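You operate a simulated robot arm through the tools that you are given. There is no shell and no other tool.

You run a simulated robot arm. Do the job below in one go: nothing can be reset, and whatever is moved stays where it is left.

Task
Zero the visitor counter, click in both groups and put their cards away.
Fine: zero once; one click a visitor, as the yellow and orange group cards say; the cards go in the blue card tray. Set down upright: yellow group card, orange group card.
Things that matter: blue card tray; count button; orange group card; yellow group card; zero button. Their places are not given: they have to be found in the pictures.

Only the result counts: the job must be done as asked and must still hold three seconds after the hand-in. Knocking over, shifting, dropping, spilling or breaking anything else fails it.

Robot
A 6-joint arm with a fingered hand, fixed in place. Base frame: the origin is on the floor under the middle of its stand, x ahead of it, y to its left, z up. Units: cm, degrees, N and s.
With the tool pointing down near the work surface it reaches from about 32 to 74 cm from the base axis. Its first joint turns from -115.0 to 115.0 degrees. Payload 4 kg.
Tool frame: the origin (TCP) lies between the finger pads and is the grasp point; the fingertips stand 2.6 cm ahead of it; z points along the fingers, y is the line along which they close. The gripper opens to 13.2 cm; its body begins 7.3 cm behind the TCP. The gripper is a hand of 4 fingers: y runs from the thumb to the fingers, the wrist lies at [0, 0, -23.9] in the tool frame, and closing takes about 1.5 s.
Orientation is that of the tool frame in the base frame, as a unit quaternion [w, x, y, z]. With the fingers straight down and closing along the base's y, the tool's x points along the base's -x, its y along +y and its z along -z.

Tools
- The arm moves only by the tool nudge_tool. Its argument "plan" is one flat list of numbers, 6 for each row, row after row: the shift along the tool's x, y, z in cm, then the turn, a rotation vector about the tool's x, y, z in degrees. In form: [x, y, z, ax, ay, az, x, y, z, ax, ay, az, ...]. A call has 1 to 20 rows; each row shifts and turns the commanded pose from where the row before left it, along the tool's axes as they then stand. "gripper" is the opening in per cent of the stroke, from 0 (shut) to 100 (fully open), set as the call begins (left out, the last holds). Rows are played at 5 a second. More than 5 cm and 8.6 degrees between two rows, or a gripper value outside its range, and nothing of the call is played. A pose out of reach is approached as far as the arm can. The call stops where the force on the tool passes 40 N (or 10 N more than at its start, if that is more) or the arm is blocked; 0.2 s more then pass. Each finger travels about 15.3 cm/s and halts on what it meets, pressing with about 32 N; the grip force reading is that of the motor and also rises with nothing between the fingers. The clock runs only during rows and for 0.2 s after the last one: add rows that do not move to give the fingers time. The reply holds the time, the measured pose of the TCP, the force on the tool along the base axes, the opening and the grip force, in the units named above and with some noise, with the torque about the TCP (base axes, N m) and any sound that the robot's microphone picked up.
- Cameras (640 x 400 px; columns grow to the right, rows downward): "scene" is fixed at [40.24, -49.28, 180.81]; the picture's right is [0.97, -0.22, 0.00], its down [-0.18, -0.76, -0.62] and it looks along [0.14, 0.60, -0.78] (base axes); focal length 359 px, centre (320, 200). "wrist" rides on the gripper at [6.8, 0.2, -9.7] in the tool frame; the picture's right is [-0.02, 1.00, 0.00], its down [-0.82, -0.02, -0.58] and it looks along [-0.58, -0.01, 0.82] (tool axes); focal length 270 px, centre (320, 200).
- capture(camera): a new picture of that camera. The clock stands still meanwhile.
- move_column(by): slides the trunk up (or, below 0, down) by that many cm; the arm rides with it, the base frame stays. It gives what a move gives, with no picture.
- move_fingers(finger1, finger2, finger3, thumb_bend): sets how far each is bent, from 0 (flat) to 1 (curled in); at 0.3 the hand is open as for a grip, at 0.7 the pads meet at the TCP. One left out holds its place. A second passes; each finger stops where it meets its share of the squeeze, and holds until it gets a number again. A gripper value or a shape takes the hand back. It gives what a move gives, with no picture; readings hold the bend of each and the force on the fingers (four entries, about 0 where the hand has none), thumb and palm.
- grasp_type(shape): the hand has 4 fingers and takes this shape, open, in about a second: jaw (thumb against the fingers, like two jaws); tri (thumb and two fingers); tip (a fingertip pinch); poke (one finger out to press); point (the index stretched); flat (the hand flat); cup (the hand cupped); fist (a fist). The gripper value then closes the fingers along that shape, each until it touches; the sizes above hold for jaw. It gives what a move gives, with no picture.
- locate(camera, pixels): for up to 12 pixels [column, row] of the newest picture of that camera ("zoom" is the newest enlarged one), the place [x, y, z] in the base frame of the surface seen there, good to about 0.3 cm, but the place of the scene camera against the robot may be out by one fixed shift of up to 1.2 cm in any direction. The clock stands still meanwhile.
- inspect(camera, box): a new picture of the part [left, top, right, bottom] of that camera's present view, enlarged. The clock stands still meanwhile.
- close_job(): hands the job in; it is judged then, once.

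Open the gripper and draw the arm clear of the work before you hand the job in, unless the task says otherwise.

The tools are called after "Call:" by a JSON object that holds its "fn" and its "kwargs". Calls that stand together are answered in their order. nudge_tool: Moves the arm, as the interface text tells. Its arguments: {"type":"object","properties":{"plan":{"type":"array","items":{"type":"number"}},"gripper":{"type":"number"}},"required":["plan"]} The other tools are called the same way: move_column (by) moves the trunk up or down; grasp_type (shape) gives the hand a shape; move_fingers (finger1, finger2, finger3, thumb_bend) moves the fingers one by one; capture (camera) takes a picture; locate (camera, pixels) gives the place of the surface under pixels of a picture; inspect (camera, box) takes an enlarged picture of a part of a camera's view; close_job () hands the job in.

At the start:

```text
t: 0.0
ee_pos: [40.56, 4.59, 135.02]
orientation: [0.0, 0.0, 1.0, 0.0]
force: [0.4, 0.4, 0.4]
wrist_torque: [-0.02, -0.04, 0.01]
gripper_width: 13.19
grasp_force: 0.0
shape: jaw
bend: [0.3, 0.3, 0.3, 0.3]
finger forces: [0.0, 0.1, 0.0, 0.0, 0.0, 0.0]
trunk travel left (down, up): [-92.5, 6.5]
```

scene: 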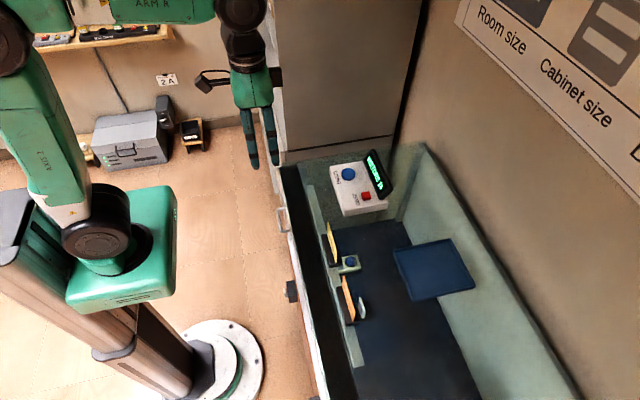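
wrist: 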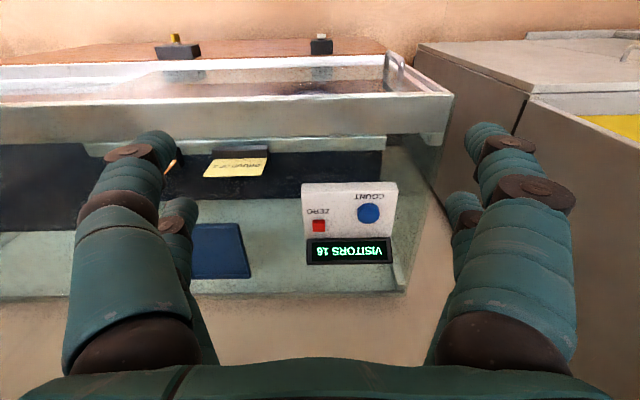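

The scene picture shows the counter device near (358,185), two cards at (332,243) and (347,297), and a blue tray at (433,268). I'll take enlarged views to read the details.

Call:
{"fn": "inspect", "kwargs": {"camera": "scene", "box": [280, 130, 500, 380]}}

Call:
{"fn": "inspect", "kwargs": {"camera": "wrist", "box": [130, 120, 450, 320]}}

```text
1.60 times, centred on (390, 255) of scene
```

zoom: 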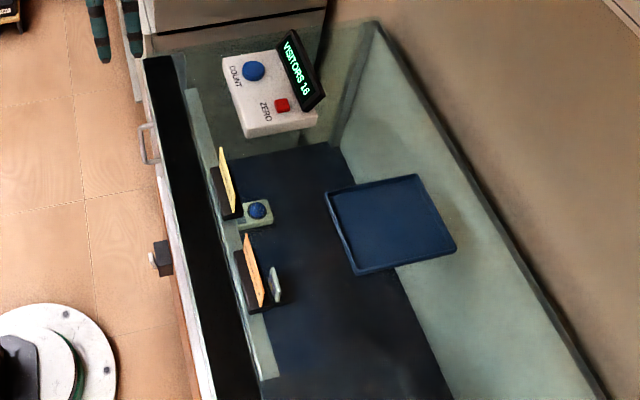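

```text
2.00 times, centred on (290, 220) of wrist
```

zoom: 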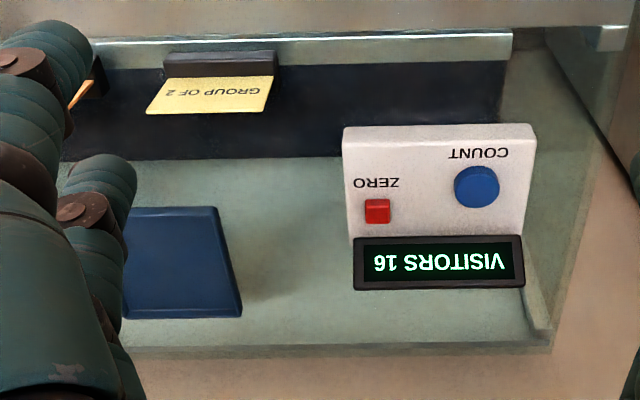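

The yellow card reads "GROUP OF 2"; the counter reads 16 now. I'll locate the main points in the scene picture.

Call:
{"fn": "locate", "kwargs": {"camera": "scene", "pixels": [[348, 174], [366, 196], [375, 175], [332, 243], [348, 297], [432, 268], [350, 262], [362, 307], [395, 248], [437, 238], [474, 286], [413, 299]]}}

Call:
{"fn": "locate", "kwargs": {"camera": "wrist", "pixels": [[368, 214], [319, 225], [350, 251], [235, 168], [240, 150], [345, 197], [303, 184], [396, 183], [215, 235], [330, 135], [250, 275], [190, 275]]}}

```text
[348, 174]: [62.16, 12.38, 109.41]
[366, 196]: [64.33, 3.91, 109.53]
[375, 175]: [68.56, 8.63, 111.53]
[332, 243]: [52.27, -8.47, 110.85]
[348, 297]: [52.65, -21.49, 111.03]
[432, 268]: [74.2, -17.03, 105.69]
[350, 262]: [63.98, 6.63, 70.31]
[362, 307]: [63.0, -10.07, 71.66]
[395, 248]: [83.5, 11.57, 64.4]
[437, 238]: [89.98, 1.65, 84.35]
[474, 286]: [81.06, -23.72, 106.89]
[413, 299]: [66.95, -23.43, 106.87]
```

```text
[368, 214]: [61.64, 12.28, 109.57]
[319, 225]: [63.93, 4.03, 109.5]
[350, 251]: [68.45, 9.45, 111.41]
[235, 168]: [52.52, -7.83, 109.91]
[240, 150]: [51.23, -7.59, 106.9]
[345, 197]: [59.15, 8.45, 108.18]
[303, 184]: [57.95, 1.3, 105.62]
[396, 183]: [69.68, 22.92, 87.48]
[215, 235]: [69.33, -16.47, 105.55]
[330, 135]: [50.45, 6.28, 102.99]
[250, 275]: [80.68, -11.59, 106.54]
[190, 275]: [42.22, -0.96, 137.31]
```

The tray and stands sit on a glass-looking top at about z=105. I move sideways to y≈-15 to see both cards and the tray with the wrist camera.

Call:
{"fn": "nudge_tool", "kwargs": {"plan": [0, -4, 0, 0, 0, 0, 0, -4, 0, 0, 0, 0, 0, -4, 0, 0, 0, 0, 0, -4, 0, 0, 0, 0, 0, -4, 0, 0, 0, 0, 0, 0, 0, 0, 0, 0, 0, 0, 0, 0, 0, 0]}}

Call:
{"fn": "capture", "kwargs": {"camera": "wrist"}}

```text
t: 1.6
ee_pos: [40.59, -15.39, 135.21]
orientation: [0.0, -0.001, 1.0, 0.0]
force: [0.0, -0.9, 0.0]
wrist_torque: [0.04, -0.01, -0.02]
gripper_width: 13.19
grasp_force: 0.1
shape: jaw
bend: [0.3, 0.3, 0.3, 0.3]
finger forces: [0.0, 0.1, 0.0, 0.1, 0.0, 0.1]
trunk travel left (down, up): [-92.5, 6.5]
```

```text
taken
```

wrist: 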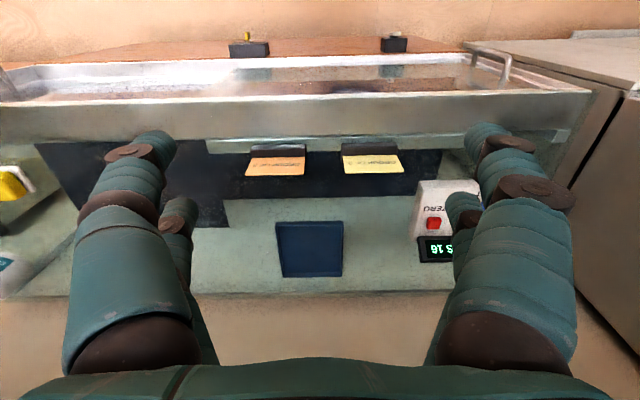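

Both cards and the tray are visible: orange at (275,165), yellow at (371,163), tray at (309,248). I zoom in to read the text and see how the cards stand.

Call:
{"fn": "inspect", "kwargs": {"camera": "wrist", "box": [230, 130, 420, 250]}}

Call:
{"fn": "locate", "kwargs": {"camera": "wrist", "pixels": [[277, 224], [342, 224], [343, 274], [283, 276], [309, 248], [250, 150], [304, 150], [246, 175], [303, 175], [342, 150], [403, 172], [371, 147]]}}

```text
3.33 times, centred on (325, 190) of wrist
```

zoom: 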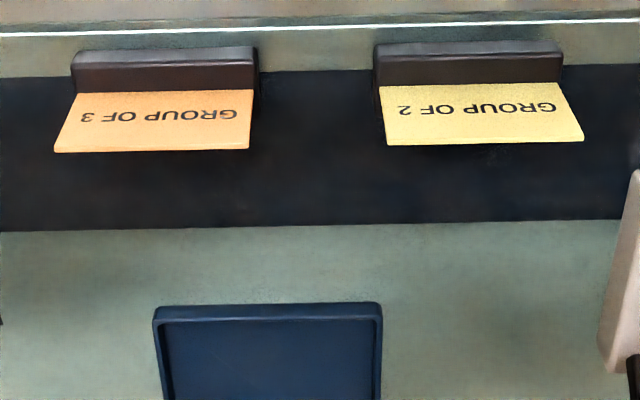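

```text
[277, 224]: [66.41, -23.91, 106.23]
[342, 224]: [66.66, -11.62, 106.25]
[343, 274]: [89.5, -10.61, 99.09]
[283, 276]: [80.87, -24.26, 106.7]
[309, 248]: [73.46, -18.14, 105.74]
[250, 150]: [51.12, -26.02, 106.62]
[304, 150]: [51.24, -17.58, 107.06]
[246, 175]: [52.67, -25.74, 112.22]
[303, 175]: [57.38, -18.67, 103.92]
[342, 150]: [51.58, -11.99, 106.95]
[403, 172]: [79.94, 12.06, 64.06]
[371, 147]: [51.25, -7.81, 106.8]
```

Orange says GROUP OF 3 and yellow GROUP OF 2, so zero then 5 clicks. I zoom the scene view on the cards to see whether the plate and black block are one piece.

Call:
{"fn": "inspect", "kwargs": {"camera": "scene", "box": [310, 205, 390, 330]}}

Call:
{"fn": "inspect", "kwargs": {"camera": "scene", "box": [310, 215, 350, 270]}}

```text
3.20 times, centred on (350, 268) of scene
```

zoom: 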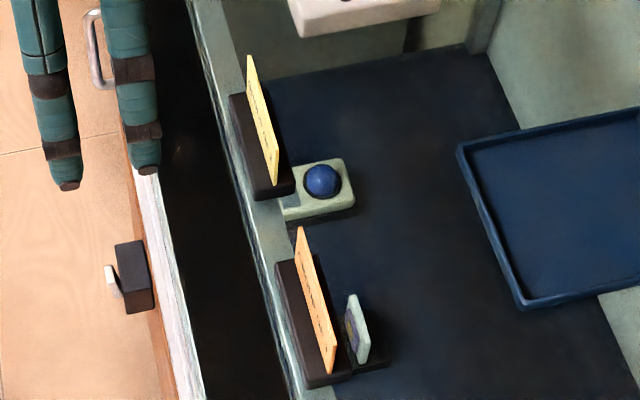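

```text
7.27 times, centred on (330, 242) of scene
```

zoom: 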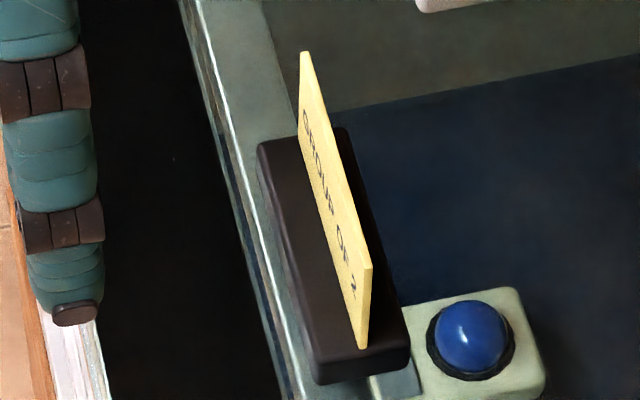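

Each card is a black base block with a thin plate standing on it, in the y-z plane. First the counter: I set the hand to the poke shape here in free space and look at where the finger goes.

Call:
{"fn": "grasp_type", "kwargs": {"shape": "poke"}}

Call:
{"fn": "capture", "kwargs": {"camera": "wrist"}}

Call:
{"fn": "capture", "kwargs": {"camera": "scene"}}

```text
t: 2.5
ee_pos: [40.57, -15.29, 135.17]
orientation: [0.0, 0.0, 1.0, 0.0]
force: [0.1, -0.6, -0.3]
wrist_torque: [0.01, 0.0, -0.05]
gripper_width: 0.0
grasp_force: 0.0
shape: poke
bend: [1.0, 1.0, 1.0, 0.34]
finger forces: [0.1, 0.0, 0.1, 0.1, 0.1, 0.0]
trunk travel left (down, up): [-92.5, 6.5]
```

```text
taken
```

wrist: 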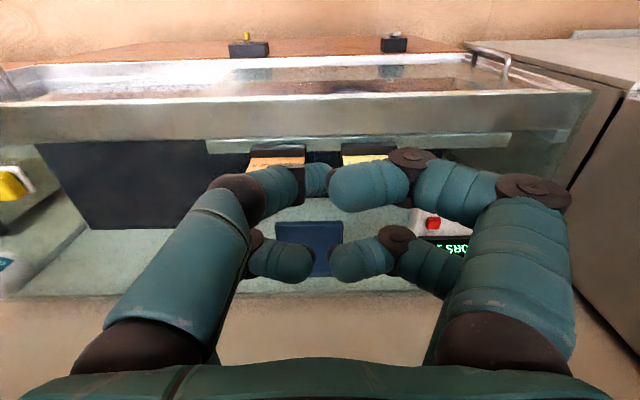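

```text
taken
```

scene: 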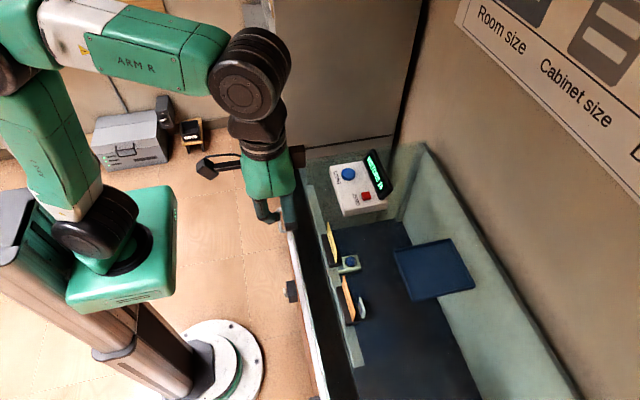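

In poke all fingers appear curled. I check the "point" shape as well before choosing.

Call:
{"fn": "grasp_type", "kwargs": {"shape": "point"}}

Call:
{"fn": "capture", "kwargs": {"camera": "wrist"}}

Call:
{"fn": "inspect", "kwargs": {"camera": "scene", "box": [180, 130, 320, 240]}}

```text
t: 3.4
ee_pos: [40.59, -15.12, 135.17]
orientation: [0.0, 0.001, 1.0, 0.0]
force: [0.3, 0.6, 0.9]
wrist_torque: [-0.04, -0.02, 0.02]
gripper_width: 0.0
grasp_force: 0.0
shape: point
bend: [0.24, 0.99, 1.0, 0.39]
finger forces: [0.0, 0.0, 0.0, 0.0, 0.1, 0.0]
trunk travel left (down, up): [-92.5, 6.5]
```

```text
taken
```

wrist: 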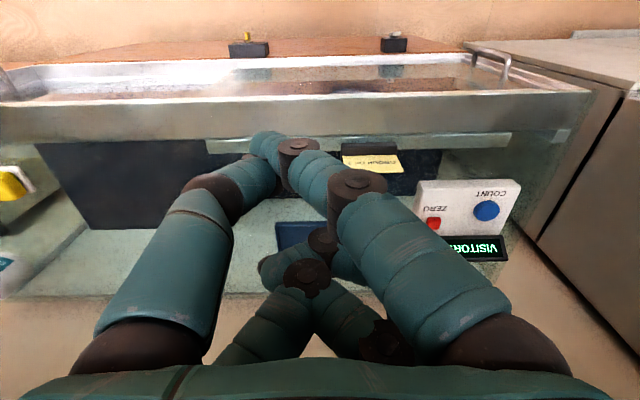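

```text
3.64 times, centred on (250, 185) of scene
```

zoom: 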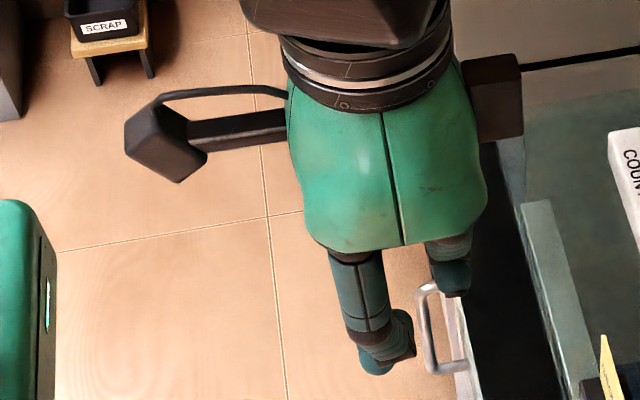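

The fingers may still be moving, so I let a second pass with still rows and look again.

Call:
{"fn": "nudge_tool", "kwargs": {"plan": [0, 0, 0, 0, 0, 0, 0, 0, 0, 0, 0, 0, 0, 0, 0, 0, 0, 0, 0, 0, 0, 0, 0, 0, 0, 0, 0, 0, 0, 0]}}

Call:
{"fn": "capture", "kwargs": {"camera": "wrist"}}

```text
t: 4.6
ee_pos: [40.78, -15.21, 135.24]
orientation: [0.001, -0.001, 1.0, 0.0]
force: [0.2, 0.5, -0.2]
wrist_torque: [0.01, 0.02, 0.0]
gripper_width: 0.01
grasp_force: 0.0
shape: point
bend: [0.15, 0.99, 1.0, 0.43]
finger forces: [0.0, 0.0, 0.0, 0.1, 0.1, 0.0]
trunk travel left (down, up): [-92.5, 6.5]
```

```text
taken
```

wrist: 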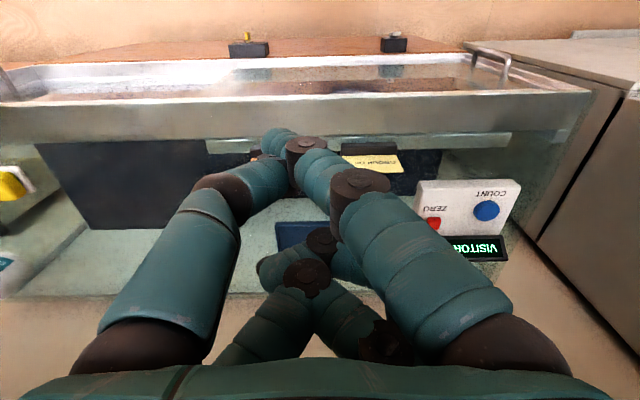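

Finger 1 is still straightening (0.24 to 0.15). I wait longer and look again.

Call:
{"fn": "nudge_tool", "kwargs": {"plan": [0, 0, 0, 0, 0, 0, 0, 0, 0, 0, 0, 0, 0, 0, 0, 0, 0, 0, 0, 0, 0, 0, 0, 0, 0, 0, 0, 0, 0, 0, 0, 0, 0, 0, 0, 0, 0, 0, 0, 0, 0, 0, 0, 0, 0, 0, 0, 0, 0, 0, 0, 0, 0, 0, 0, 0, 0, 0, 0, 0]}}

Call:
{"fn": "capture", "kwargs": {"camera": "wrist"}}

Call:
{"fn": "inspect", "kwargs": {"camera": "scene", "box": [220, 150, 320, 240]}}

```text
t: 6.8
ee_pos: [40.58, -15.19, 135.11]
orientation: [0.0, 0.0, 1.0, 0.0]
force: [0.4, -0.1, -0.2]
wrist_torque: [0.0, 0.0, 0.02]
gripper_width: 0.01
grasp_force: 0.1
shape: point
bend: [0.12, 0.99, 1.0, 0.44]
finger forces: [0.0, 0.0, 0.0, 0.1, 0.0, 0.0]
trunk travel left (down, up): [-92.5, 6.5]
```

```text
taken
```

wrist: 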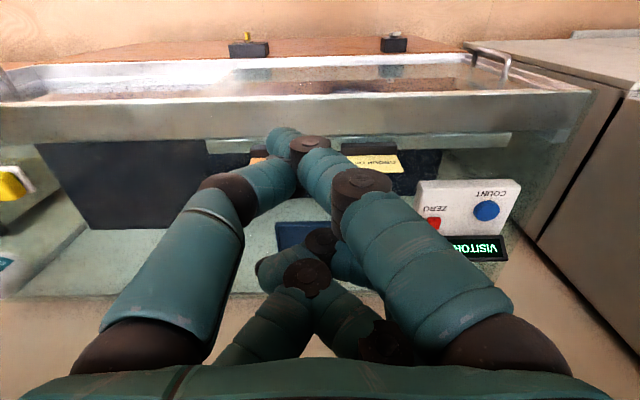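

```text
4.44 times, centred on (270, 195) of scene
```

zoom: 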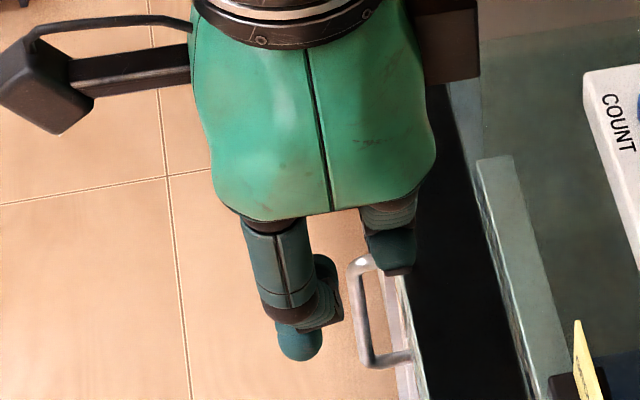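

I locate points on the fingers themselves in the wrist picture to understand the geometry.

Call:
{"fn": "locate", "kwargs": {"camera": "wrist", "pixels": [[278, 133], [310, 147], [322, 165], [360, 185], [425, 260], [500, 330], [265, 175], [225, 185], [170, 270], [130, 340], [305, 270], [265, 320]]}}

```text
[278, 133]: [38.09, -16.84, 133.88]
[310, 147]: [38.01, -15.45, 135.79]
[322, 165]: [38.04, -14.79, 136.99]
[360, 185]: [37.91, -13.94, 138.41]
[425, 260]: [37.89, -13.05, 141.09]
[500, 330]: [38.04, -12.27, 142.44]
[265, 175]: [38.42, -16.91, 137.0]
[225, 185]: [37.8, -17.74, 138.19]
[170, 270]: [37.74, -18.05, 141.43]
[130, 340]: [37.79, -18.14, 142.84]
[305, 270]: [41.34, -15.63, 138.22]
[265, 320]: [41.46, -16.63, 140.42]
```

The index (right-front finger) is stretched, its tip near (278,133) at about z=133.9 on the visible surface. I zoom in to pin down the tip.

Call:
{"fn": "inspect", "kwargs": {"camera": "wrist", "box": [220, 110, 380, 210]}}

Call:
{"fn": "locate", "kwargs": {"camera": "scene", "pixels": [[287, 229], [287, 223], [283, 215], [293, 219], [281, 200], [299, 207]]}}

```text
4.00 times, centred on (300, 160) of wrist
```

zoom: 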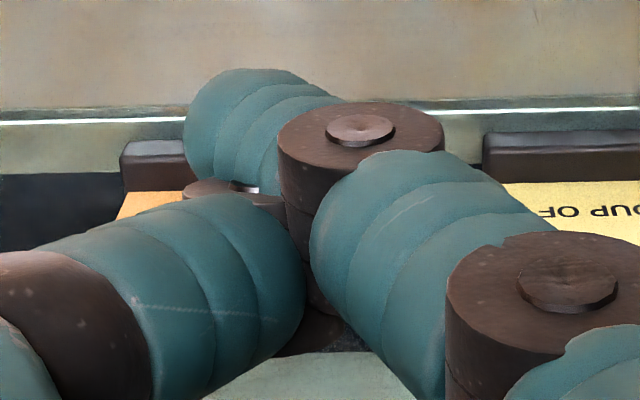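

```text
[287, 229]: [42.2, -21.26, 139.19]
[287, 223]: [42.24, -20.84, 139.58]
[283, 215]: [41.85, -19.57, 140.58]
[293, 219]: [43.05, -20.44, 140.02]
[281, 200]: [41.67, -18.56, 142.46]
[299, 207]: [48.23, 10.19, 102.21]
```

I locate points along the index's distal link in this zoomed view.

Call:
{"fn": "locate", "kwargs": {"camera": "zoom", "pixels": [[195, 130], [205, 100], [230, 80], [260, 75], [220, 150], [250, 120], [300, 95], [360, 130], [240, 180], [430, 220], [260, 260], [220, 190]]}}

Call:
{"fn": "capture", "kwargs": {"camera": "scene"}}

```text
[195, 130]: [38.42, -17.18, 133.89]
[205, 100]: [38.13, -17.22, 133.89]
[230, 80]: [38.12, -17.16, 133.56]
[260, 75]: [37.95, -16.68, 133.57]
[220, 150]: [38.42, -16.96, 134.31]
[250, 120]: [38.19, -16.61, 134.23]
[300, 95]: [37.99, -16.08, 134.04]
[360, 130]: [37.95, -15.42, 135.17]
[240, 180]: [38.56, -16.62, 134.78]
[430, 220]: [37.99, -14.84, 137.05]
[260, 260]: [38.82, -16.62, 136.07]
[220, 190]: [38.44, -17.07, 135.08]
```

```text
taken
```

scene: 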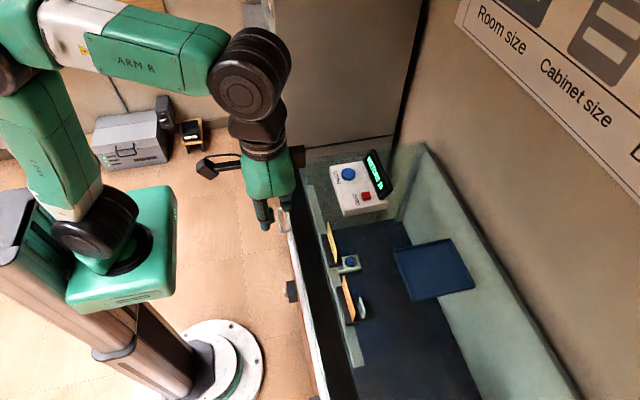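

The index tip sits about (-1.7,-1.9,-2.2) from the TCP, but its end link leans inward. I try setting fingers individually: finger 1 flat, the others curled.

Call:
{"fn": "move_fingers", "kwargs": {"finger1": 0.0, "finger2": 1.0, "finger3": 1.0, "thumb_bend": 0.9}}

Call:
{"fn": "capture", "kwargs": {"camera": "wrist"}}

Call:
{"fn": "capture", "kwargs": {"camera": "scene"}}

```text
t: 7.8
ee_pos: [40.62, -15.27, 135.12]
orientation: [0.0, -0.001, 1.0, 0.0]
force: [-0.4, -1.4, -0.7]
wrist_torque: [-0.02, -0.02, 0.03]
gripper_width: 0.42
grasp_force: 0.1
shape: fingers
bend: [0.16, 0.91, 1.0, 0.8]
finger forces: [0.0, 0.0, 0.0, 0.0, 0.0, 0.0]
trunk travel left (down, up): [-92.5, 6.5]
```

```text
taken
```

wrist: 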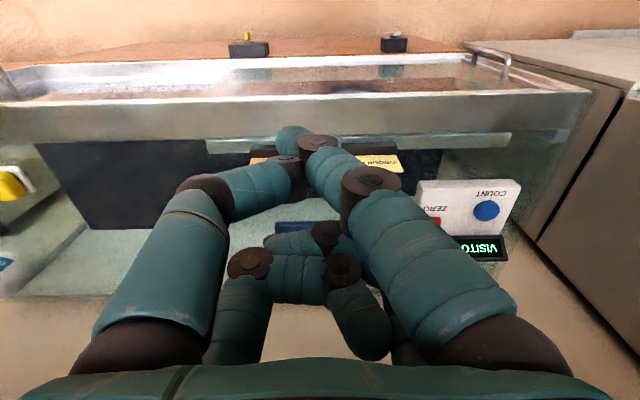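

```text
taken
```

scene: 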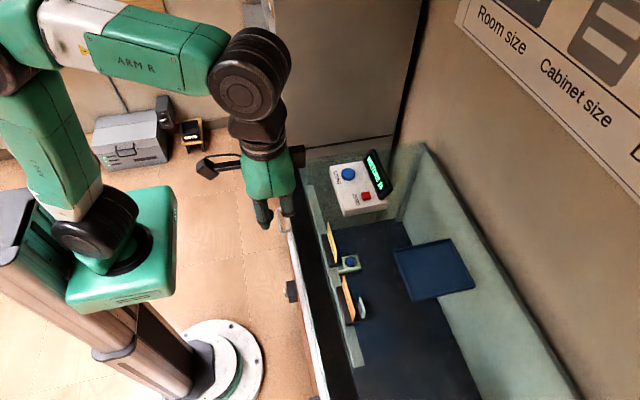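

The fingers are still settling (finger 1 at 0.16). I wait a bit and view again.

Call:
{"fn": "nudge_tool", "kwargs": {"plan": [0, 0, 0, 0, 0, 0, 0, 0, 0, 0, 0, 0, 0, 0, 0, 0, 0, 0, 0, 0, 0, 0, 0, 0, 0, 0, 0, 0, 0, 0, 0, 0, 0, 0, 0, 0, 0, 0, 0, 0, 0, 0, 0, 0, 0, 0, 0, 0, 0, 0, 0, 0, 0, 0, 0, 0, 0, 0, 0, 0]}}

Call:
{"fn": "inspect", "kwargs": {"camera": "wrist", "box": [60, 100, 560, 400]}}

Call:
{"fn": "inspect", "kwargs": {"camera": "scene", "box": [230, 170, 320, 240]}}

```text
t: 10.0
ee_pos: [40.61, -15.32, 135.15]
orientation: [0.0, 0.0, 1.0, -0.001]
force: [-0.2, -0.2, -0.5]
wrist_torque: [0.0, 0.03, 0.0]
gripper_width: 0.44
grasp_force: 0.2
shape: fingers
bend: [0.16, 0.91, 1.0, 0.8]
finger forces: [0.1, 0.0, 0.0, 0.1, 0.0, 0.0]
trunk travel left (down, up): [-92.5, 6.5]
```

```text
1.28 times, centred on (310, 250) of wrist
```

zoom: 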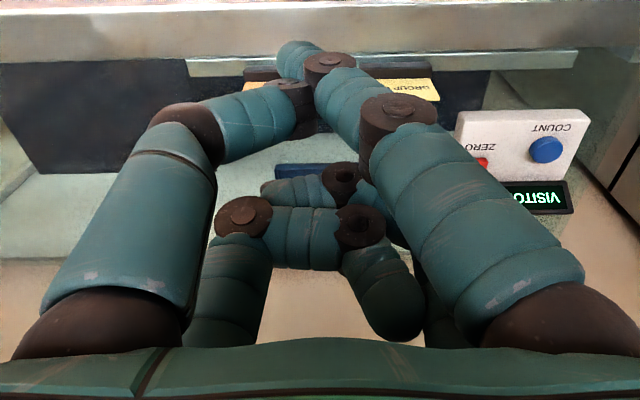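

```text
5.71 times, centred on (275, 205) of scene
```

zoom: 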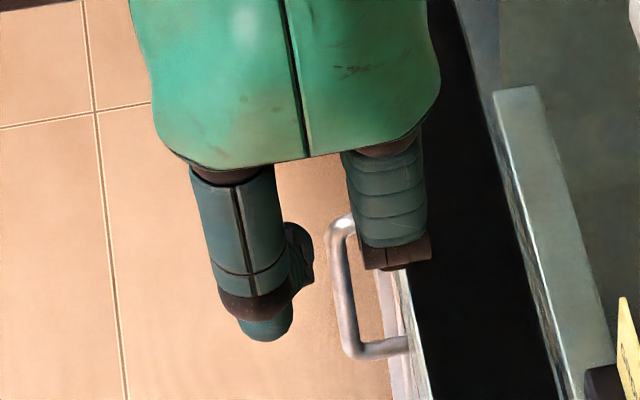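

Finger 1 seems blocked by the opposing digit. I open the thumb to see which digit it is and let finger 1 straighten.

Call:
{"fn": "move_fingers", "kwargs": {"finger1": 0.0, "thumb_bend": 0.1}}

Call:
{"fn": "capture", "kwargs": {"camera": "wrist"}}

```text
t: 11.0
ee_pos: [40.66, -15.26, 135.3]
orientation: [0.0, 0.0, 1.0, -0.001]
force: [0.7, -0.5, 0.6]
wrist_torque: [0.01, 0.03, 0.0]
gripper_width: 0.07
grasp_force: 0.0
shape: fingers
bend: [0.11, 0.91, 1.0, 0.45]
finger forces: [0.0, 0.0, 0.0, 0.0, 0.0, 0.0]
trunk travel left (down, up): [-92.5, 6.5]
```

```text
taken
```

wrist: 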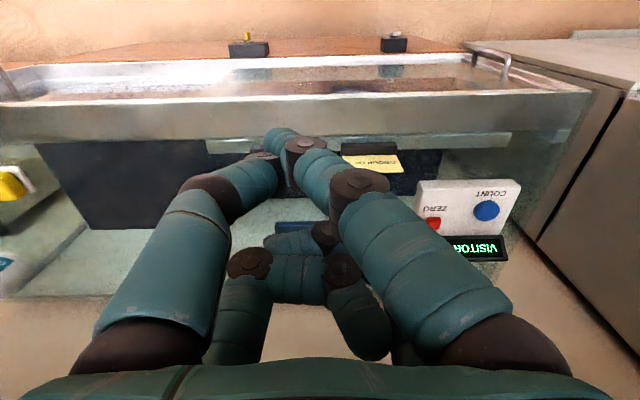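

The digits look interlocked after changing shape. I return to jaw fully open, then go flat to untangle.

Call:
{"fn": "grasp_type", "kwargs": {"shape": "jaw"}}

Call:
{"fn": "nudge_tool", "kwargs": {"plan": [0, 0, 0, 0, 0, 0, 0, 0, 0, 0, 0, 0, 0, 0, 0, 0, 0, 0, 0, 0, 0, 0, 0, 0, 0, 0, 0, 0, 0, 0], "gripper": 100}}

Call:
{"fn": "capture", "kwargs": {"camera": "wrist"}}

```text
t: 11.9
ee_pos: [40.69, -15.31, 135.11]
orientation: [0.0, -0.001, 1.0, 0.0]
force: [-0.5, 0.0, 0.2]
wrist_torque: [0.02, 0.0, 0.0]
gripper_width: 13.19
grasp_force: 0.0
shape: jaw
bend: [0.3, 0.3, 0.3, 0.3]
finger forces: [0.0, 0.0, 0.1, 0.0, 0.0, 0.1]
trunk travel left (down, up): [-92.5, 6.5]
```

```text
t: 13.1
ee_pos: [40.68, -15.28, 135.23]
orientation: [0.0, 0.0, 1.0, 0.0]
force: [0.4, 0.2, 0.3]
wrist_torque: [-0.01, 0.01, 0.05]
gripper_width: 13.2
grasp_force: 0.0
shape: jaw
bend: [0.3, 0.3, 0.3, 0.3]
finger forces: [0.1, 0.0, 0.0, 0.0, 0.1, 0.0]
trunk travel left (down, up): [-92.5, 6.5]
```

```text
taken
```

wrist: 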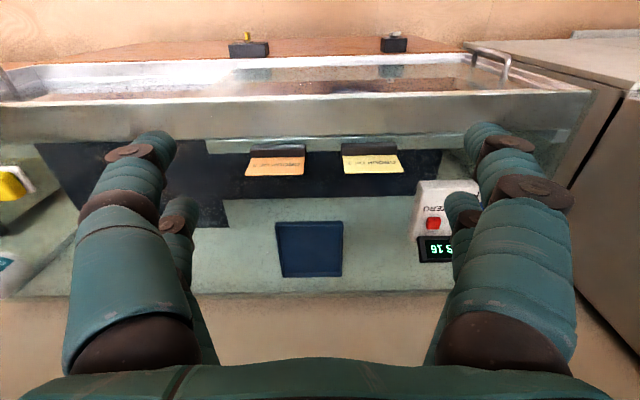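

Untangled. Now I move from this open state: finger 1 held nearly flat, fingers 2 and 3 curled, thumb curled last.

Call:
{"fn": "move_fingers", "kwargs": {"finger1": 0.3, "finger2": 1.0, "finger3": 0.3, "thumb_bend": 0.3}}

Call:
{"fn": "capture", "kwargs": {"camera": "wrist"}}

```text
t: 14.1
ee_pos: [40.51, -15.32, 135.13]
orientation: [0.0, 0.0, 1.0, -0.001]
force: [0.5, -0.4, 0.0]
wrist_torque: [0.02, 0.0, 0.02]
gripper_width: 13.28
grasp_force: 0.1
shape: fingers
bend: [0.3, 1.0, 0.3, 0.3]
finger forces: [0.0, 0.0, 0.1, 0.0, 0.0, 0.1]
trunk travel left (down, up): [-92.5, 6.5]
```

```text
taken
```

wrist: 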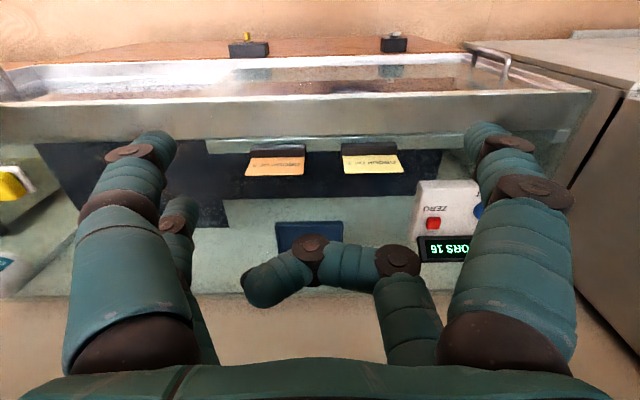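

Finger 2 is the right-back digit. Next I curl finger 3.

Call:
{"fn": "move_fingers", "kwargs": {"finger3": 1.0}}

Call:
{"fn": "capture", "kwargs": {"camera": "wrist"}}

```text
t: 15.1
ee_pos: [40.59, -15.23, 135.18]
orientation: [0.0, 0.0, 1.0, 0.0]
force: [0.0, -0.5, -0.4]
wrist_torque: [0.01, 0.0, 0.01]
gripper_width: 13.27
grasp_force: 0.1
shape: fingers
bend: [0.3, 1.0, 0.88, 0.3]
finger forces: [0.1, 0.0, 0.0, 0.0, 0.0, 0.0]
trunk travel left (down, up): [-92.5, 6.5]
```

```text
taken
```

wrist: 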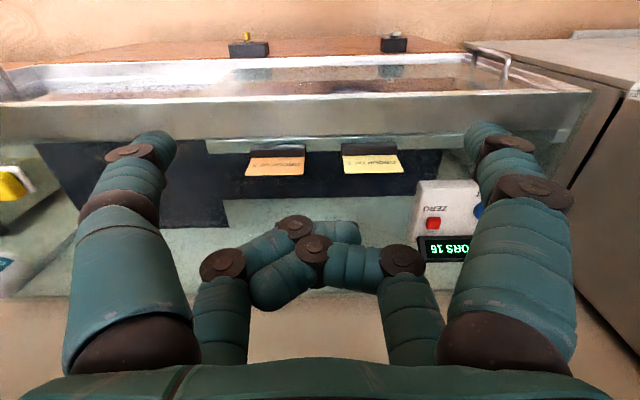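

Finger 3 is left-back, so the thumb is left-front and finger 1 is right-front. I curl the thumb fully while finger 1 stays at 0.3, then look.

Call:
{"fn": "move_fingers", "kwargs": {"thumb_bend": 1.0, "finger3": 1.0}}

Call:
{"fn": "capture", "kwargs": {"camera": "wrist"}}

```text
t: 16.1
ee_pos: [40.58, -15.29, 135.15]
orientation: [0.001, 0.0, 1.0, 0.0]
force: [0.7, -0.1, -0.4]
wrist_torque: [0.0, 0.01, 0.0]
gripper_width: 4.58
grasp_force: 0.2
shape: fingers
bend: [0.3, 1.0, 0.88, 1.0]
finger forces: [0.0, 0.0, 0.0, 0.1, 0.0, 0.0]
trunk travel left (down, up): [-92.5, 6.5]
```

```text
taken
```

wrist: 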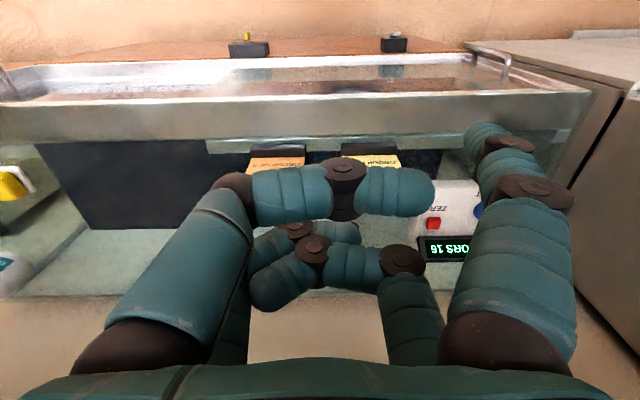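

The thumb now lies across, above the fingertip level. I locate finger 1's tip and the curled digits' heights.

Call:
{"fn": "inspect", "kwargs": {"camera": "wrist", "box": [380, 100, 600, 240]}}

Call:
{"fn": "locate", "kwargs": {"camera": "wrist", "pixels": [[478, 128], [470, 140], [490, 130], [505, 143], [510, 165], [535, 190], [510, 260], [430, 190], [345, 170], [290, 195], [235, 190], [345, 210]]}}

```text
2.86 times, centred on (490, 170) of wrist
```

zoom: 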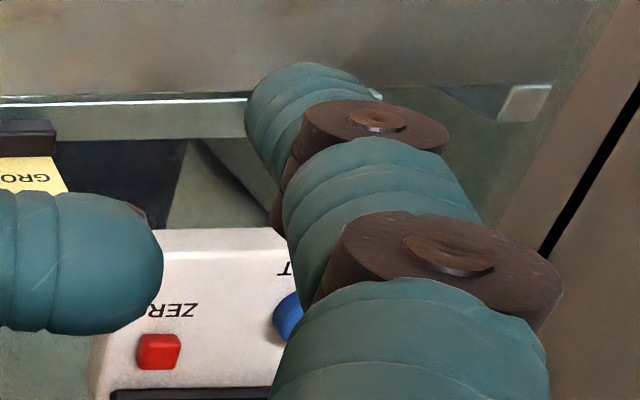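

```text
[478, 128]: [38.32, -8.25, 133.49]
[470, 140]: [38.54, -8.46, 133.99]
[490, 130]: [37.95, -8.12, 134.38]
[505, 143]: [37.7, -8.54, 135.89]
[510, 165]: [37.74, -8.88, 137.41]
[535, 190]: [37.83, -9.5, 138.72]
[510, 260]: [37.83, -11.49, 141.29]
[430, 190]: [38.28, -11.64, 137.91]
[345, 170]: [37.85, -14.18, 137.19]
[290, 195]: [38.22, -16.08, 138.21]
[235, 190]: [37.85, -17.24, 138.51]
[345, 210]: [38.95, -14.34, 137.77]
```

In this configuration (finger 1 at 0.3, others curled) finger 1 points straight down, its tip about (-1.75,+7.1,-2.4) cm from the TCP, with the other digits ~3 cm higher. I move high over the counter so that this tip is above the ZERO button near (64.1,4.0).

Call:
{"fn": "nudge_tool", "kwargs": {"plan": [-3.6, 1.75, 0, 0, 0, 0, -3.6, 1.75, 0, 0, 0, 0, -3.6, 1.75, 0, 0, 0, 0, -3.6, 1.75, 0, 0, 0, 0, -3.6, 1.75, 0, 0, 0, 0, -3.6, 1.75, 0, 0, 0, 0, -3.6, 1.7, 0, 0, 0, 0, 0, 0, 4, 0, 0, 0, 0, 0, 4, 0, 0, 0, 0, 0, 4, 0, 0, 0, 0, 0, 0, 0, 0, 0]}}

Call:
{"fn": "capture", "kwargs": {"camera": "wrist"}}

Call:
{"fn": "capture", "kwargs": {"camera": "scene"}}

```text
t: 18.5
ee_pos: [64.82, -3.01, 122.38]
orientation: [0.0, 0.0, 1.0, 0.0]
force: [0.0, -0.2, -0.1]
wrist_torque: [-0.01, -0.02, -0.03]
gripper_width: 4.53
grasp_force: 0.0
shape: fingers
bend: [0.3, 1.0, 0.88, 1.0]
finger forces: [0.0, 0.0, 0.0, 0.0, 0.0, 0.0]
out of reach, approached as far as the arm can: row 7
trunk travel left (down, up): [-92.5, 6.5]
```

```text
taken
```

wrist: 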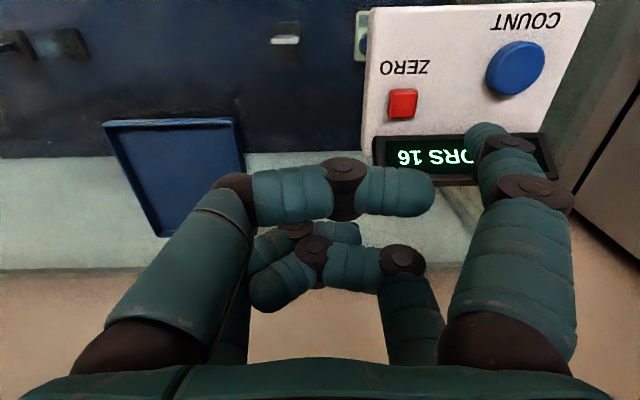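

```text
taken
```

scene: 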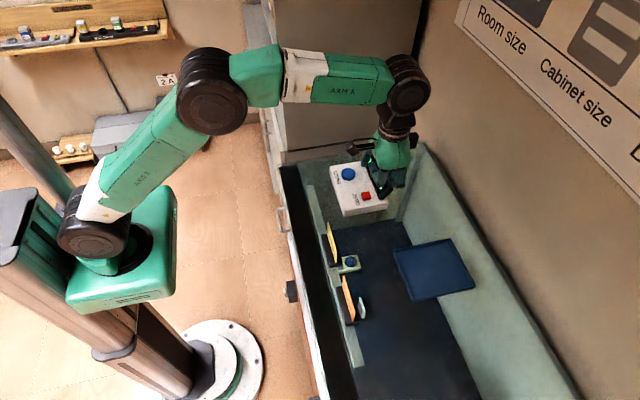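

Now the buttons are close: ZERO at (403,103), COUNT at (515,68), fingertip near (480,128). I locate these in the same wrist picture for a consistent offset.

Call:
{"fn": "locate", "kwargs": {"camera": "wrist", "pixels": [[403, 100], [395, 92], [413, 110], [515, 62], [490, 70], [540, 60], [430, 120], [380, 120], [440, 40], [575, 20], [478, 127], [488, 125]]}}

Call:
{"fn": "inspect", "kwargs": {"camera": "wrist", "box": [360, 0, 600, 190]}}

```text
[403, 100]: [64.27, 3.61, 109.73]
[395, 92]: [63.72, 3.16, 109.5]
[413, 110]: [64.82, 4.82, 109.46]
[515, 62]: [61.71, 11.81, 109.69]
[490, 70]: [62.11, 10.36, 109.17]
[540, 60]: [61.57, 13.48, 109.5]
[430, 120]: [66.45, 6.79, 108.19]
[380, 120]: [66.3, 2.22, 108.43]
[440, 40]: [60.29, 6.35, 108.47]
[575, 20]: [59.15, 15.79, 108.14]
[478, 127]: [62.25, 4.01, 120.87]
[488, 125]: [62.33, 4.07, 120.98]
```

```text
2.11 times, centred on (480, 95) of wrist
```

zoom: 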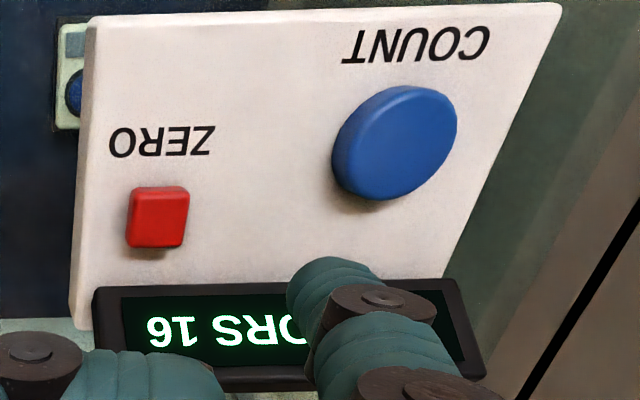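

The face is level at z≈108.3, button tops ≈109.6; ZERO centre ≈(64.3,3.95), COUNT centre ≈(61.75,11.9). I check the display edges and the curled digits for clearance.

Call:
{"fn": "locate", "kwargs": {"camera": "wrist", "pixels": [[376, 137], [380, 168], [555, 175], [545, 135], [460, 182], [403, 260], [312, 250], [265, 295], [355, 232], [425, 262], [300, 228], [400, 335]]}}

Call:
{"fn": "locate", "kwargs": {"camera": "scene", "pixels": [[370, 153], [376, 153], [390, 192], [380, 196], [392, 185], [383, 165]]}}

```text
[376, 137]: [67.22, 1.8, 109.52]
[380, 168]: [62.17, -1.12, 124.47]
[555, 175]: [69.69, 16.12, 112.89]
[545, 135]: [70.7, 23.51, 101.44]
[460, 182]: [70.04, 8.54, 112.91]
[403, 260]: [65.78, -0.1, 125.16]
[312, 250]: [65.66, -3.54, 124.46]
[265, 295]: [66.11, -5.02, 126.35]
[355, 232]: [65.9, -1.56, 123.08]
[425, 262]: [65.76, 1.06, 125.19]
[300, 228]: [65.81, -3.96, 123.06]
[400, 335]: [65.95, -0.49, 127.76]
```

```text
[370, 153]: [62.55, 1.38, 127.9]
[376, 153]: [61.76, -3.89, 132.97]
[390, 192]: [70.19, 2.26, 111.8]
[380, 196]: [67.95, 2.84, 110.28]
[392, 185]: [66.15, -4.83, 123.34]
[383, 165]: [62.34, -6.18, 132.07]
```

Clear enough, but curled finger 3 sits only ~1.7 cm above the index tip level. I tilt the tool 15° about its x so finger 1 hangs lower, and shift it over ZERO while still ~8 cm above.

Call:
{"fn": "nudge_tool", "kwargs": {"plan": [0, 0, 0, 7.5, 0, 0, 0, 0, 0, 7.5, 0, 0, -1.2, 0.72, -0.19, 0, 0, 0, 0, 0, 0, 0, 0, 0, 0, 0, 0, 0, 0, 0]}}

Call:
{"fn": "capture", "kwargs": {"camera": "wrist"}}

```text
t: 19.7
ee_pos: [66.11, -2.34, 122.54]
orientation: [0.0, -0.001, 0.991, -0.131]
force: [-0.8, -0.2, -0.1]
wrist_torque: [0.02, -0.01, -0.01]
gripper_width: 4.58
grasp_force: 0.2
shape: fingers
bend: [0.3, 1.0, 0.88, 1.0]
finger forces: [0.0, 0.1, 0.0, 0.0, 0.0, 0.1]
trunk travel left (down, up): [-92.5, 6.5]
```

```text
taken
```

wrist: 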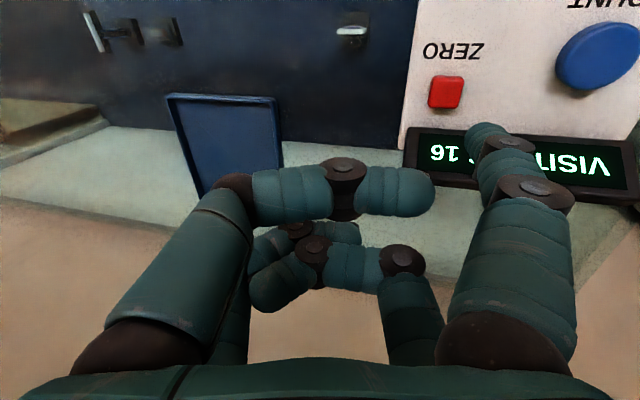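

The tilt is right: the finger is now the lowest part. I locate the fingertip and the ZERO button in this picture.

Call:
{"fn": "locate", "kwargs": {"camera": "wrist", "pixels": [[445, 92], [432, 80], [460, 78], [445, 105], [472, 128], [480, 125], [490, 126], [470, 140], [478, 150], [600, 55]]}}

Call:
{"fn": "capture", "kwargs": {"camera": "scene"}}

```text
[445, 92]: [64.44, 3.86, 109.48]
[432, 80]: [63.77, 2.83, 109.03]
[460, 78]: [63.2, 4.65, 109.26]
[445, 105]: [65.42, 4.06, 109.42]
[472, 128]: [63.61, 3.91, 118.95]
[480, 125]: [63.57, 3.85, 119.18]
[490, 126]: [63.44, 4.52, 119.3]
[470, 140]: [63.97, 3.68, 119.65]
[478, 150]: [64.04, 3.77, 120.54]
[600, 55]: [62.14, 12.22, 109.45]
```

```text
taken
```

scene: 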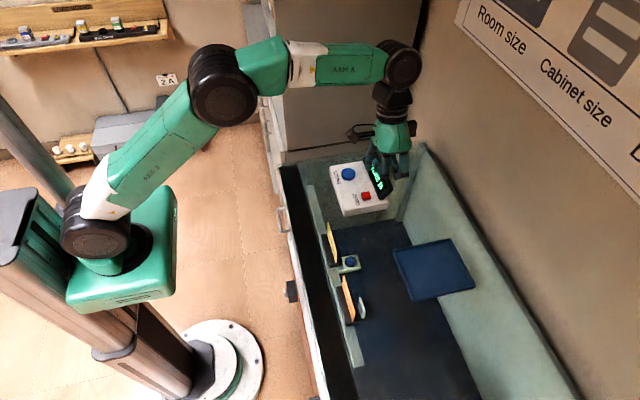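

Fingertip (64.3,3.9) is right over ZERO (64.35,3.85). I descend 7.3 cm straight down, leaving about 1.3 cm, and re-check.

Call:
{"fn": "nudge_tool", "kwargs": {"plan": [0, 0.649, 2.414, 0, 0, 0, 0, 0.649, 2.414, 0, 0, 0, 0, 0.597, 2.22, 0, 0, 0, 0, 0, 0, 0, 0, 0, 0, 0, 0, 0, 0, 0]}}

Call:
{"fn": "capture", "kwargs": {"camera": "wrist"}}

Call:
{"fn": "inspect", "kwargs": {"camera": "scene", "box": [310, 130, 430, 230]}}

```text
t: 20.9
ee_pos: [66.0, -2.36, 115.3]
orientation: [0.001, 0.0, 0.991, -0.131]
force: [0.8, -0.1, 1.1]
wrist_torque: [0.01, 0.0, 0.01]
gripper_width: 4.57
grasp_force: 0.0
shape: fingers
bend: [0.3, 1.0, 0.88, 1.0]
finger forces: [0.0, 0.0, 0.0, 0.0, 0.0, 0.0]
trunk travel left (down, up): [-92.5, 6.5]
```

```text
taken
```

wrist: 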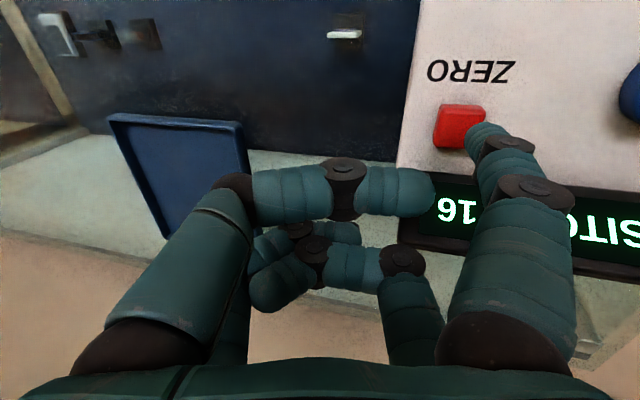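

```text
4.00 times, centred on (370, 180) of scene
```

zoom: 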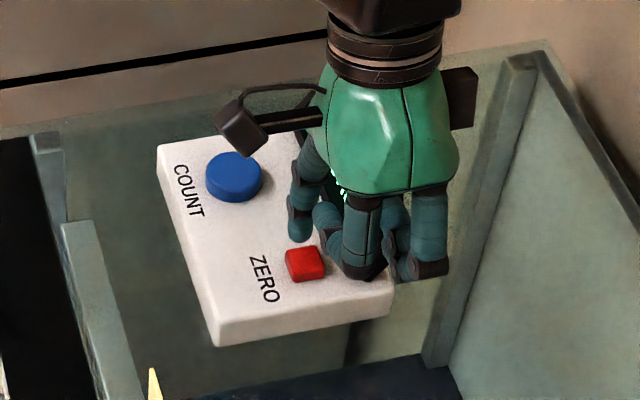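

The tip is close to the button; the scene view suggests it may be slightly +y of it. I locate both in the newest wrist picture.

Call:
{"fn": "locate", "kwargs": {"camera": "wrist", "pixels": [[458, 113], [443, 110], [480, 110], [440, 138], [460, 145], [474, 128], [480, 124], [488, 124], [474, 140], [483, 150], [500, 160]]}}

Call:
{"fn": "locate", "kwargs": {"camera": "zoom", "pixels": [[297, 237], [302, 232], [295, 222], [305, 258], [290, 250], [320, 252], [298, 276], [325, 270], [235, 172]]}}

```text
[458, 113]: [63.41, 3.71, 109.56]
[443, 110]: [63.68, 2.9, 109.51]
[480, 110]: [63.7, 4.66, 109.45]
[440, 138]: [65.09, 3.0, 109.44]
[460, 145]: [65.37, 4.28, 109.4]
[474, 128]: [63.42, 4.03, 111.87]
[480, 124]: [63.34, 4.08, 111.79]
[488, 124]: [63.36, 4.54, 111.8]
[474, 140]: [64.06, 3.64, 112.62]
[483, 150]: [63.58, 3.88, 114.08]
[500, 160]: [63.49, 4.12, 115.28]
```

```text
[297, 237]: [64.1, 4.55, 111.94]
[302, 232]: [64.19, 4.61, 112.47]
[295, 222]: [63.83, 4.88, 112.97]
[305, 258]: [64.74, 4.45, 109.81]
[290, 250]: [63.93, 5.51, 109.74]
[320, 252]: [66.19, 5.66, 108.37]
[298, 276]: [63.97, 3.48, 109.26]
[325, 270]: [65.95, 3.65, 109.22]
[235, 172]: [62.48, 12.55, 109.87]
```

Compared in both views, the tip should shift about +0.35 in x and -0.4 in y to be centred on ZERO. I correct and descend 1.0 cm.

Call:
{"fn": "nudge_tool", "kwargs": {"plan": [-0.35, -0.386, 0.104, 0, 0, 0, 0, 0.13, 0.483, 0, 0, 0, 0, 0.13, 0.483, 0, 0, 0, 0, 0, 0, 0, 0, 0]}}

Call:
{"fn": "inspect", "kwargs": {"camera": "scene", "box": [310, 130, 430, 230]}}

Call:
{"fn": "capture", "kwargs": {"camera": "wrist"}}

```text
t: 21.9
ee_pos: [66.4, -2.66, 114.31]
orientation: [0.0, 0.0, 0.991, -0.131]
force: [0.5, -0.2, -0.5]
wrist_torque: [0.01, 0.01, -0.01]
gripper_width: 4.59
grasp_force: 0.1
shape: fingers
bend: [0.3, 1.0, 0.88, 1.0]
finger forces: [0.0, 0.1, 0.0, 0.0, 0.1, 0.0]
trunk travel left (down, up): [-92.5, 6.5]
```

```text
4.00 times, centred on (370, 180) of scene
```

zoom: 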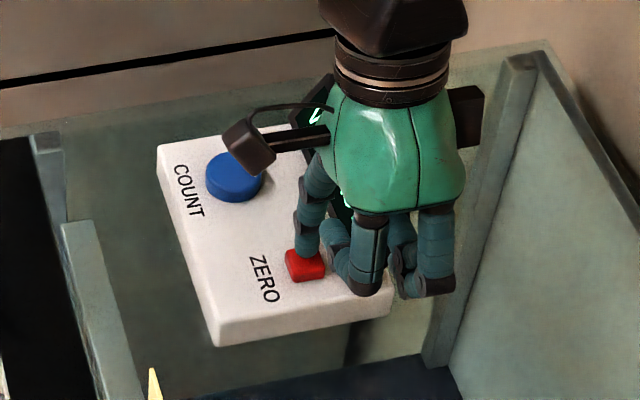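

```text
taken
```

wrist: 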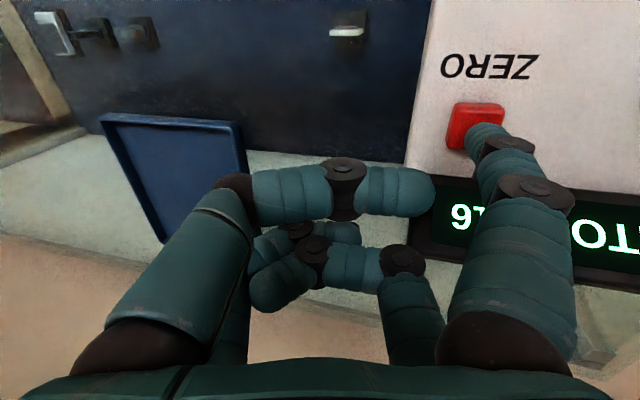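

The tip is nearly on the button. I locate tip and button in the newest views to fine-tune before pressing.

Call:
{"fn": "locate", "kwargs": {"camera": "zoom", "pixels": [[303, 250], [303, 244], [310, 246], [297, 240], [290, 255], [320, 256], [292, 278], [322, 276], [305, 266]]}}

Call:
{"fn": "locate", "kwargs": {"camera": "wrist", "pixels": [[475, 128], [482, 125], [490, 126], [475, 140], [455, 108], [500, 106], [450, 145], [466, 148], [478, 112]]}}

```text
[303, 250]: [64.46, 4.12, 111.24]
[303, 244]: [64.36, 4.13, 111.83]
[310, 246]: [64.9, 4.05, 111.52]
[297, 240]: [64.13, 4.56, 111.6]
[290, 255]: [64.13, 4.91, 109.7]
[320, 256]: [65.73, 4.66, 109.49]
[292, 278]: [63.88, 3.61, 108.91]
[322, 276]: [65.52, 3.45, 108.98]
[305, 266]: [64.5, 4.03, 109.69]
```

```text
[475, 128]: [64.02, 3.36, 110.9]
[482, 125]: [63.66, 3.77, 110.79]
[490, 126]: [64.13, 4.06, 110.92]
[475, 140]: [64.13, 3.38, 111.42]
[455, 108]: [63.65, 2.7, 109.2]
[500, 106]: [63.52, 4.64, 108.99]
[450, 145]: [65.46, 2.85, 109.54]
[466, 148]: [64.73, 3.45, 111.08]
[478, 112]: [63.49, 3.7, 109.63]
```

Aligned within ~0.3 cm; the tip is about 1 cm above the button. I press down in small steps, watching force and sound.

Call:
{"fn": "nudge_tool", "kwargs": {"plan": [0, 0.0, 0, 0, 0, 0, 0, 0.052, 0.193, 0, 0, 0, 0, 0.052, 0.193, 0, 0, 0, 0, 0.052, 0.193, 0, 0, 0, 0, 0, 0, 0, 0, 0]}}

```text
t: 23.1
ee_pos: [66.38, -2.83, 113.66]
orientation: [0.0, 0.0, 0.991, -0.13]
force: [-0.3, -0.5, 2.1]
wrist_torque: [0.05, 0.06, -0.01]
gripper_width: 4.52
grasp_force: 0.8
shape: fingers
bend: [0.3, 1.0, 0.88, 1.0]
finger forces: [1.6, 0.0, 0.0, 0.0, 0.0, 0.0]
trunk travel left (down, up): [-92.5, 6.5]
heard: click
```

A click was heard with 1.6 N on finger 1. I raise 1.2 cm and check the display.

Call:
{"fn": "nudge_tool", "kwargs": {"plan": [0, -0.104, -0.386, 0, 0, 0, 0, -0.104, -0.386, 0, 0, 0, 0, -0.104, -0.386, 0, 0, 0, 0, 0, 0, 0, 0, 0]}}

Call:
{"fn": "capture", "kwargs": {"camera": "wrist"}}

Call:
{"fn": "inspect", "kwargs": {"camera": "scene", "box": [310, 130, 430, 230]}}

```text
t: 24.1
ee_pos: [66.4, -2.77, 114.85]
orientation: [0.0, 0.0, 0.991, -0.13]
force: [0.9, 1.1, -0.7]
wrist_torque: [-0.03, 0.01, 0.01]
gripper_width: 4.57
grasp_force: 0.0
shape: fingers
bend: [0.3, 1.0, 0.88, 1.0]
finger forces: [0.0, 0.0, 0.0, 0.0, 0.0, 0.0]
trunk travel left (down, up): [-92.5, 6.5]
```

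```text
taken
```

wrist: 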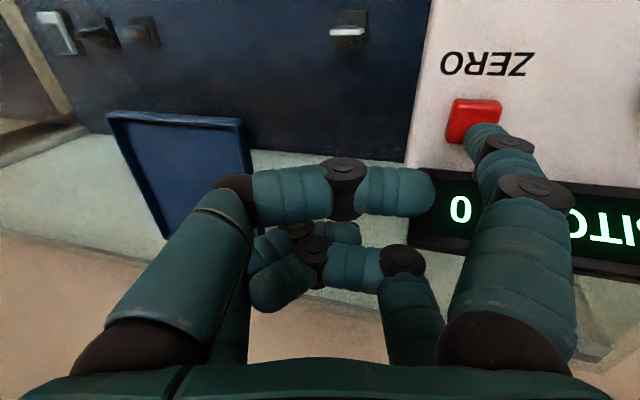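

```text
4.00 times, centred on (370, 180) of scene
```

zoom: 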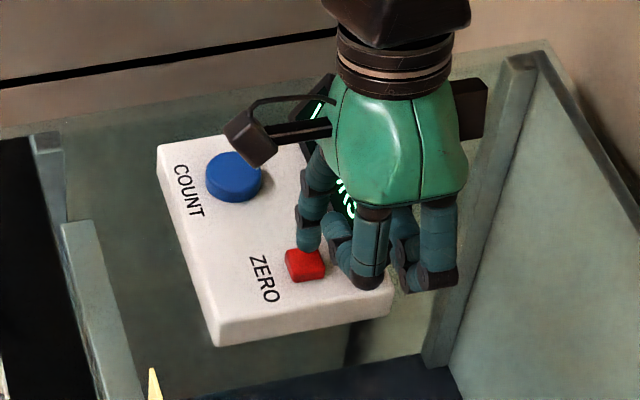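

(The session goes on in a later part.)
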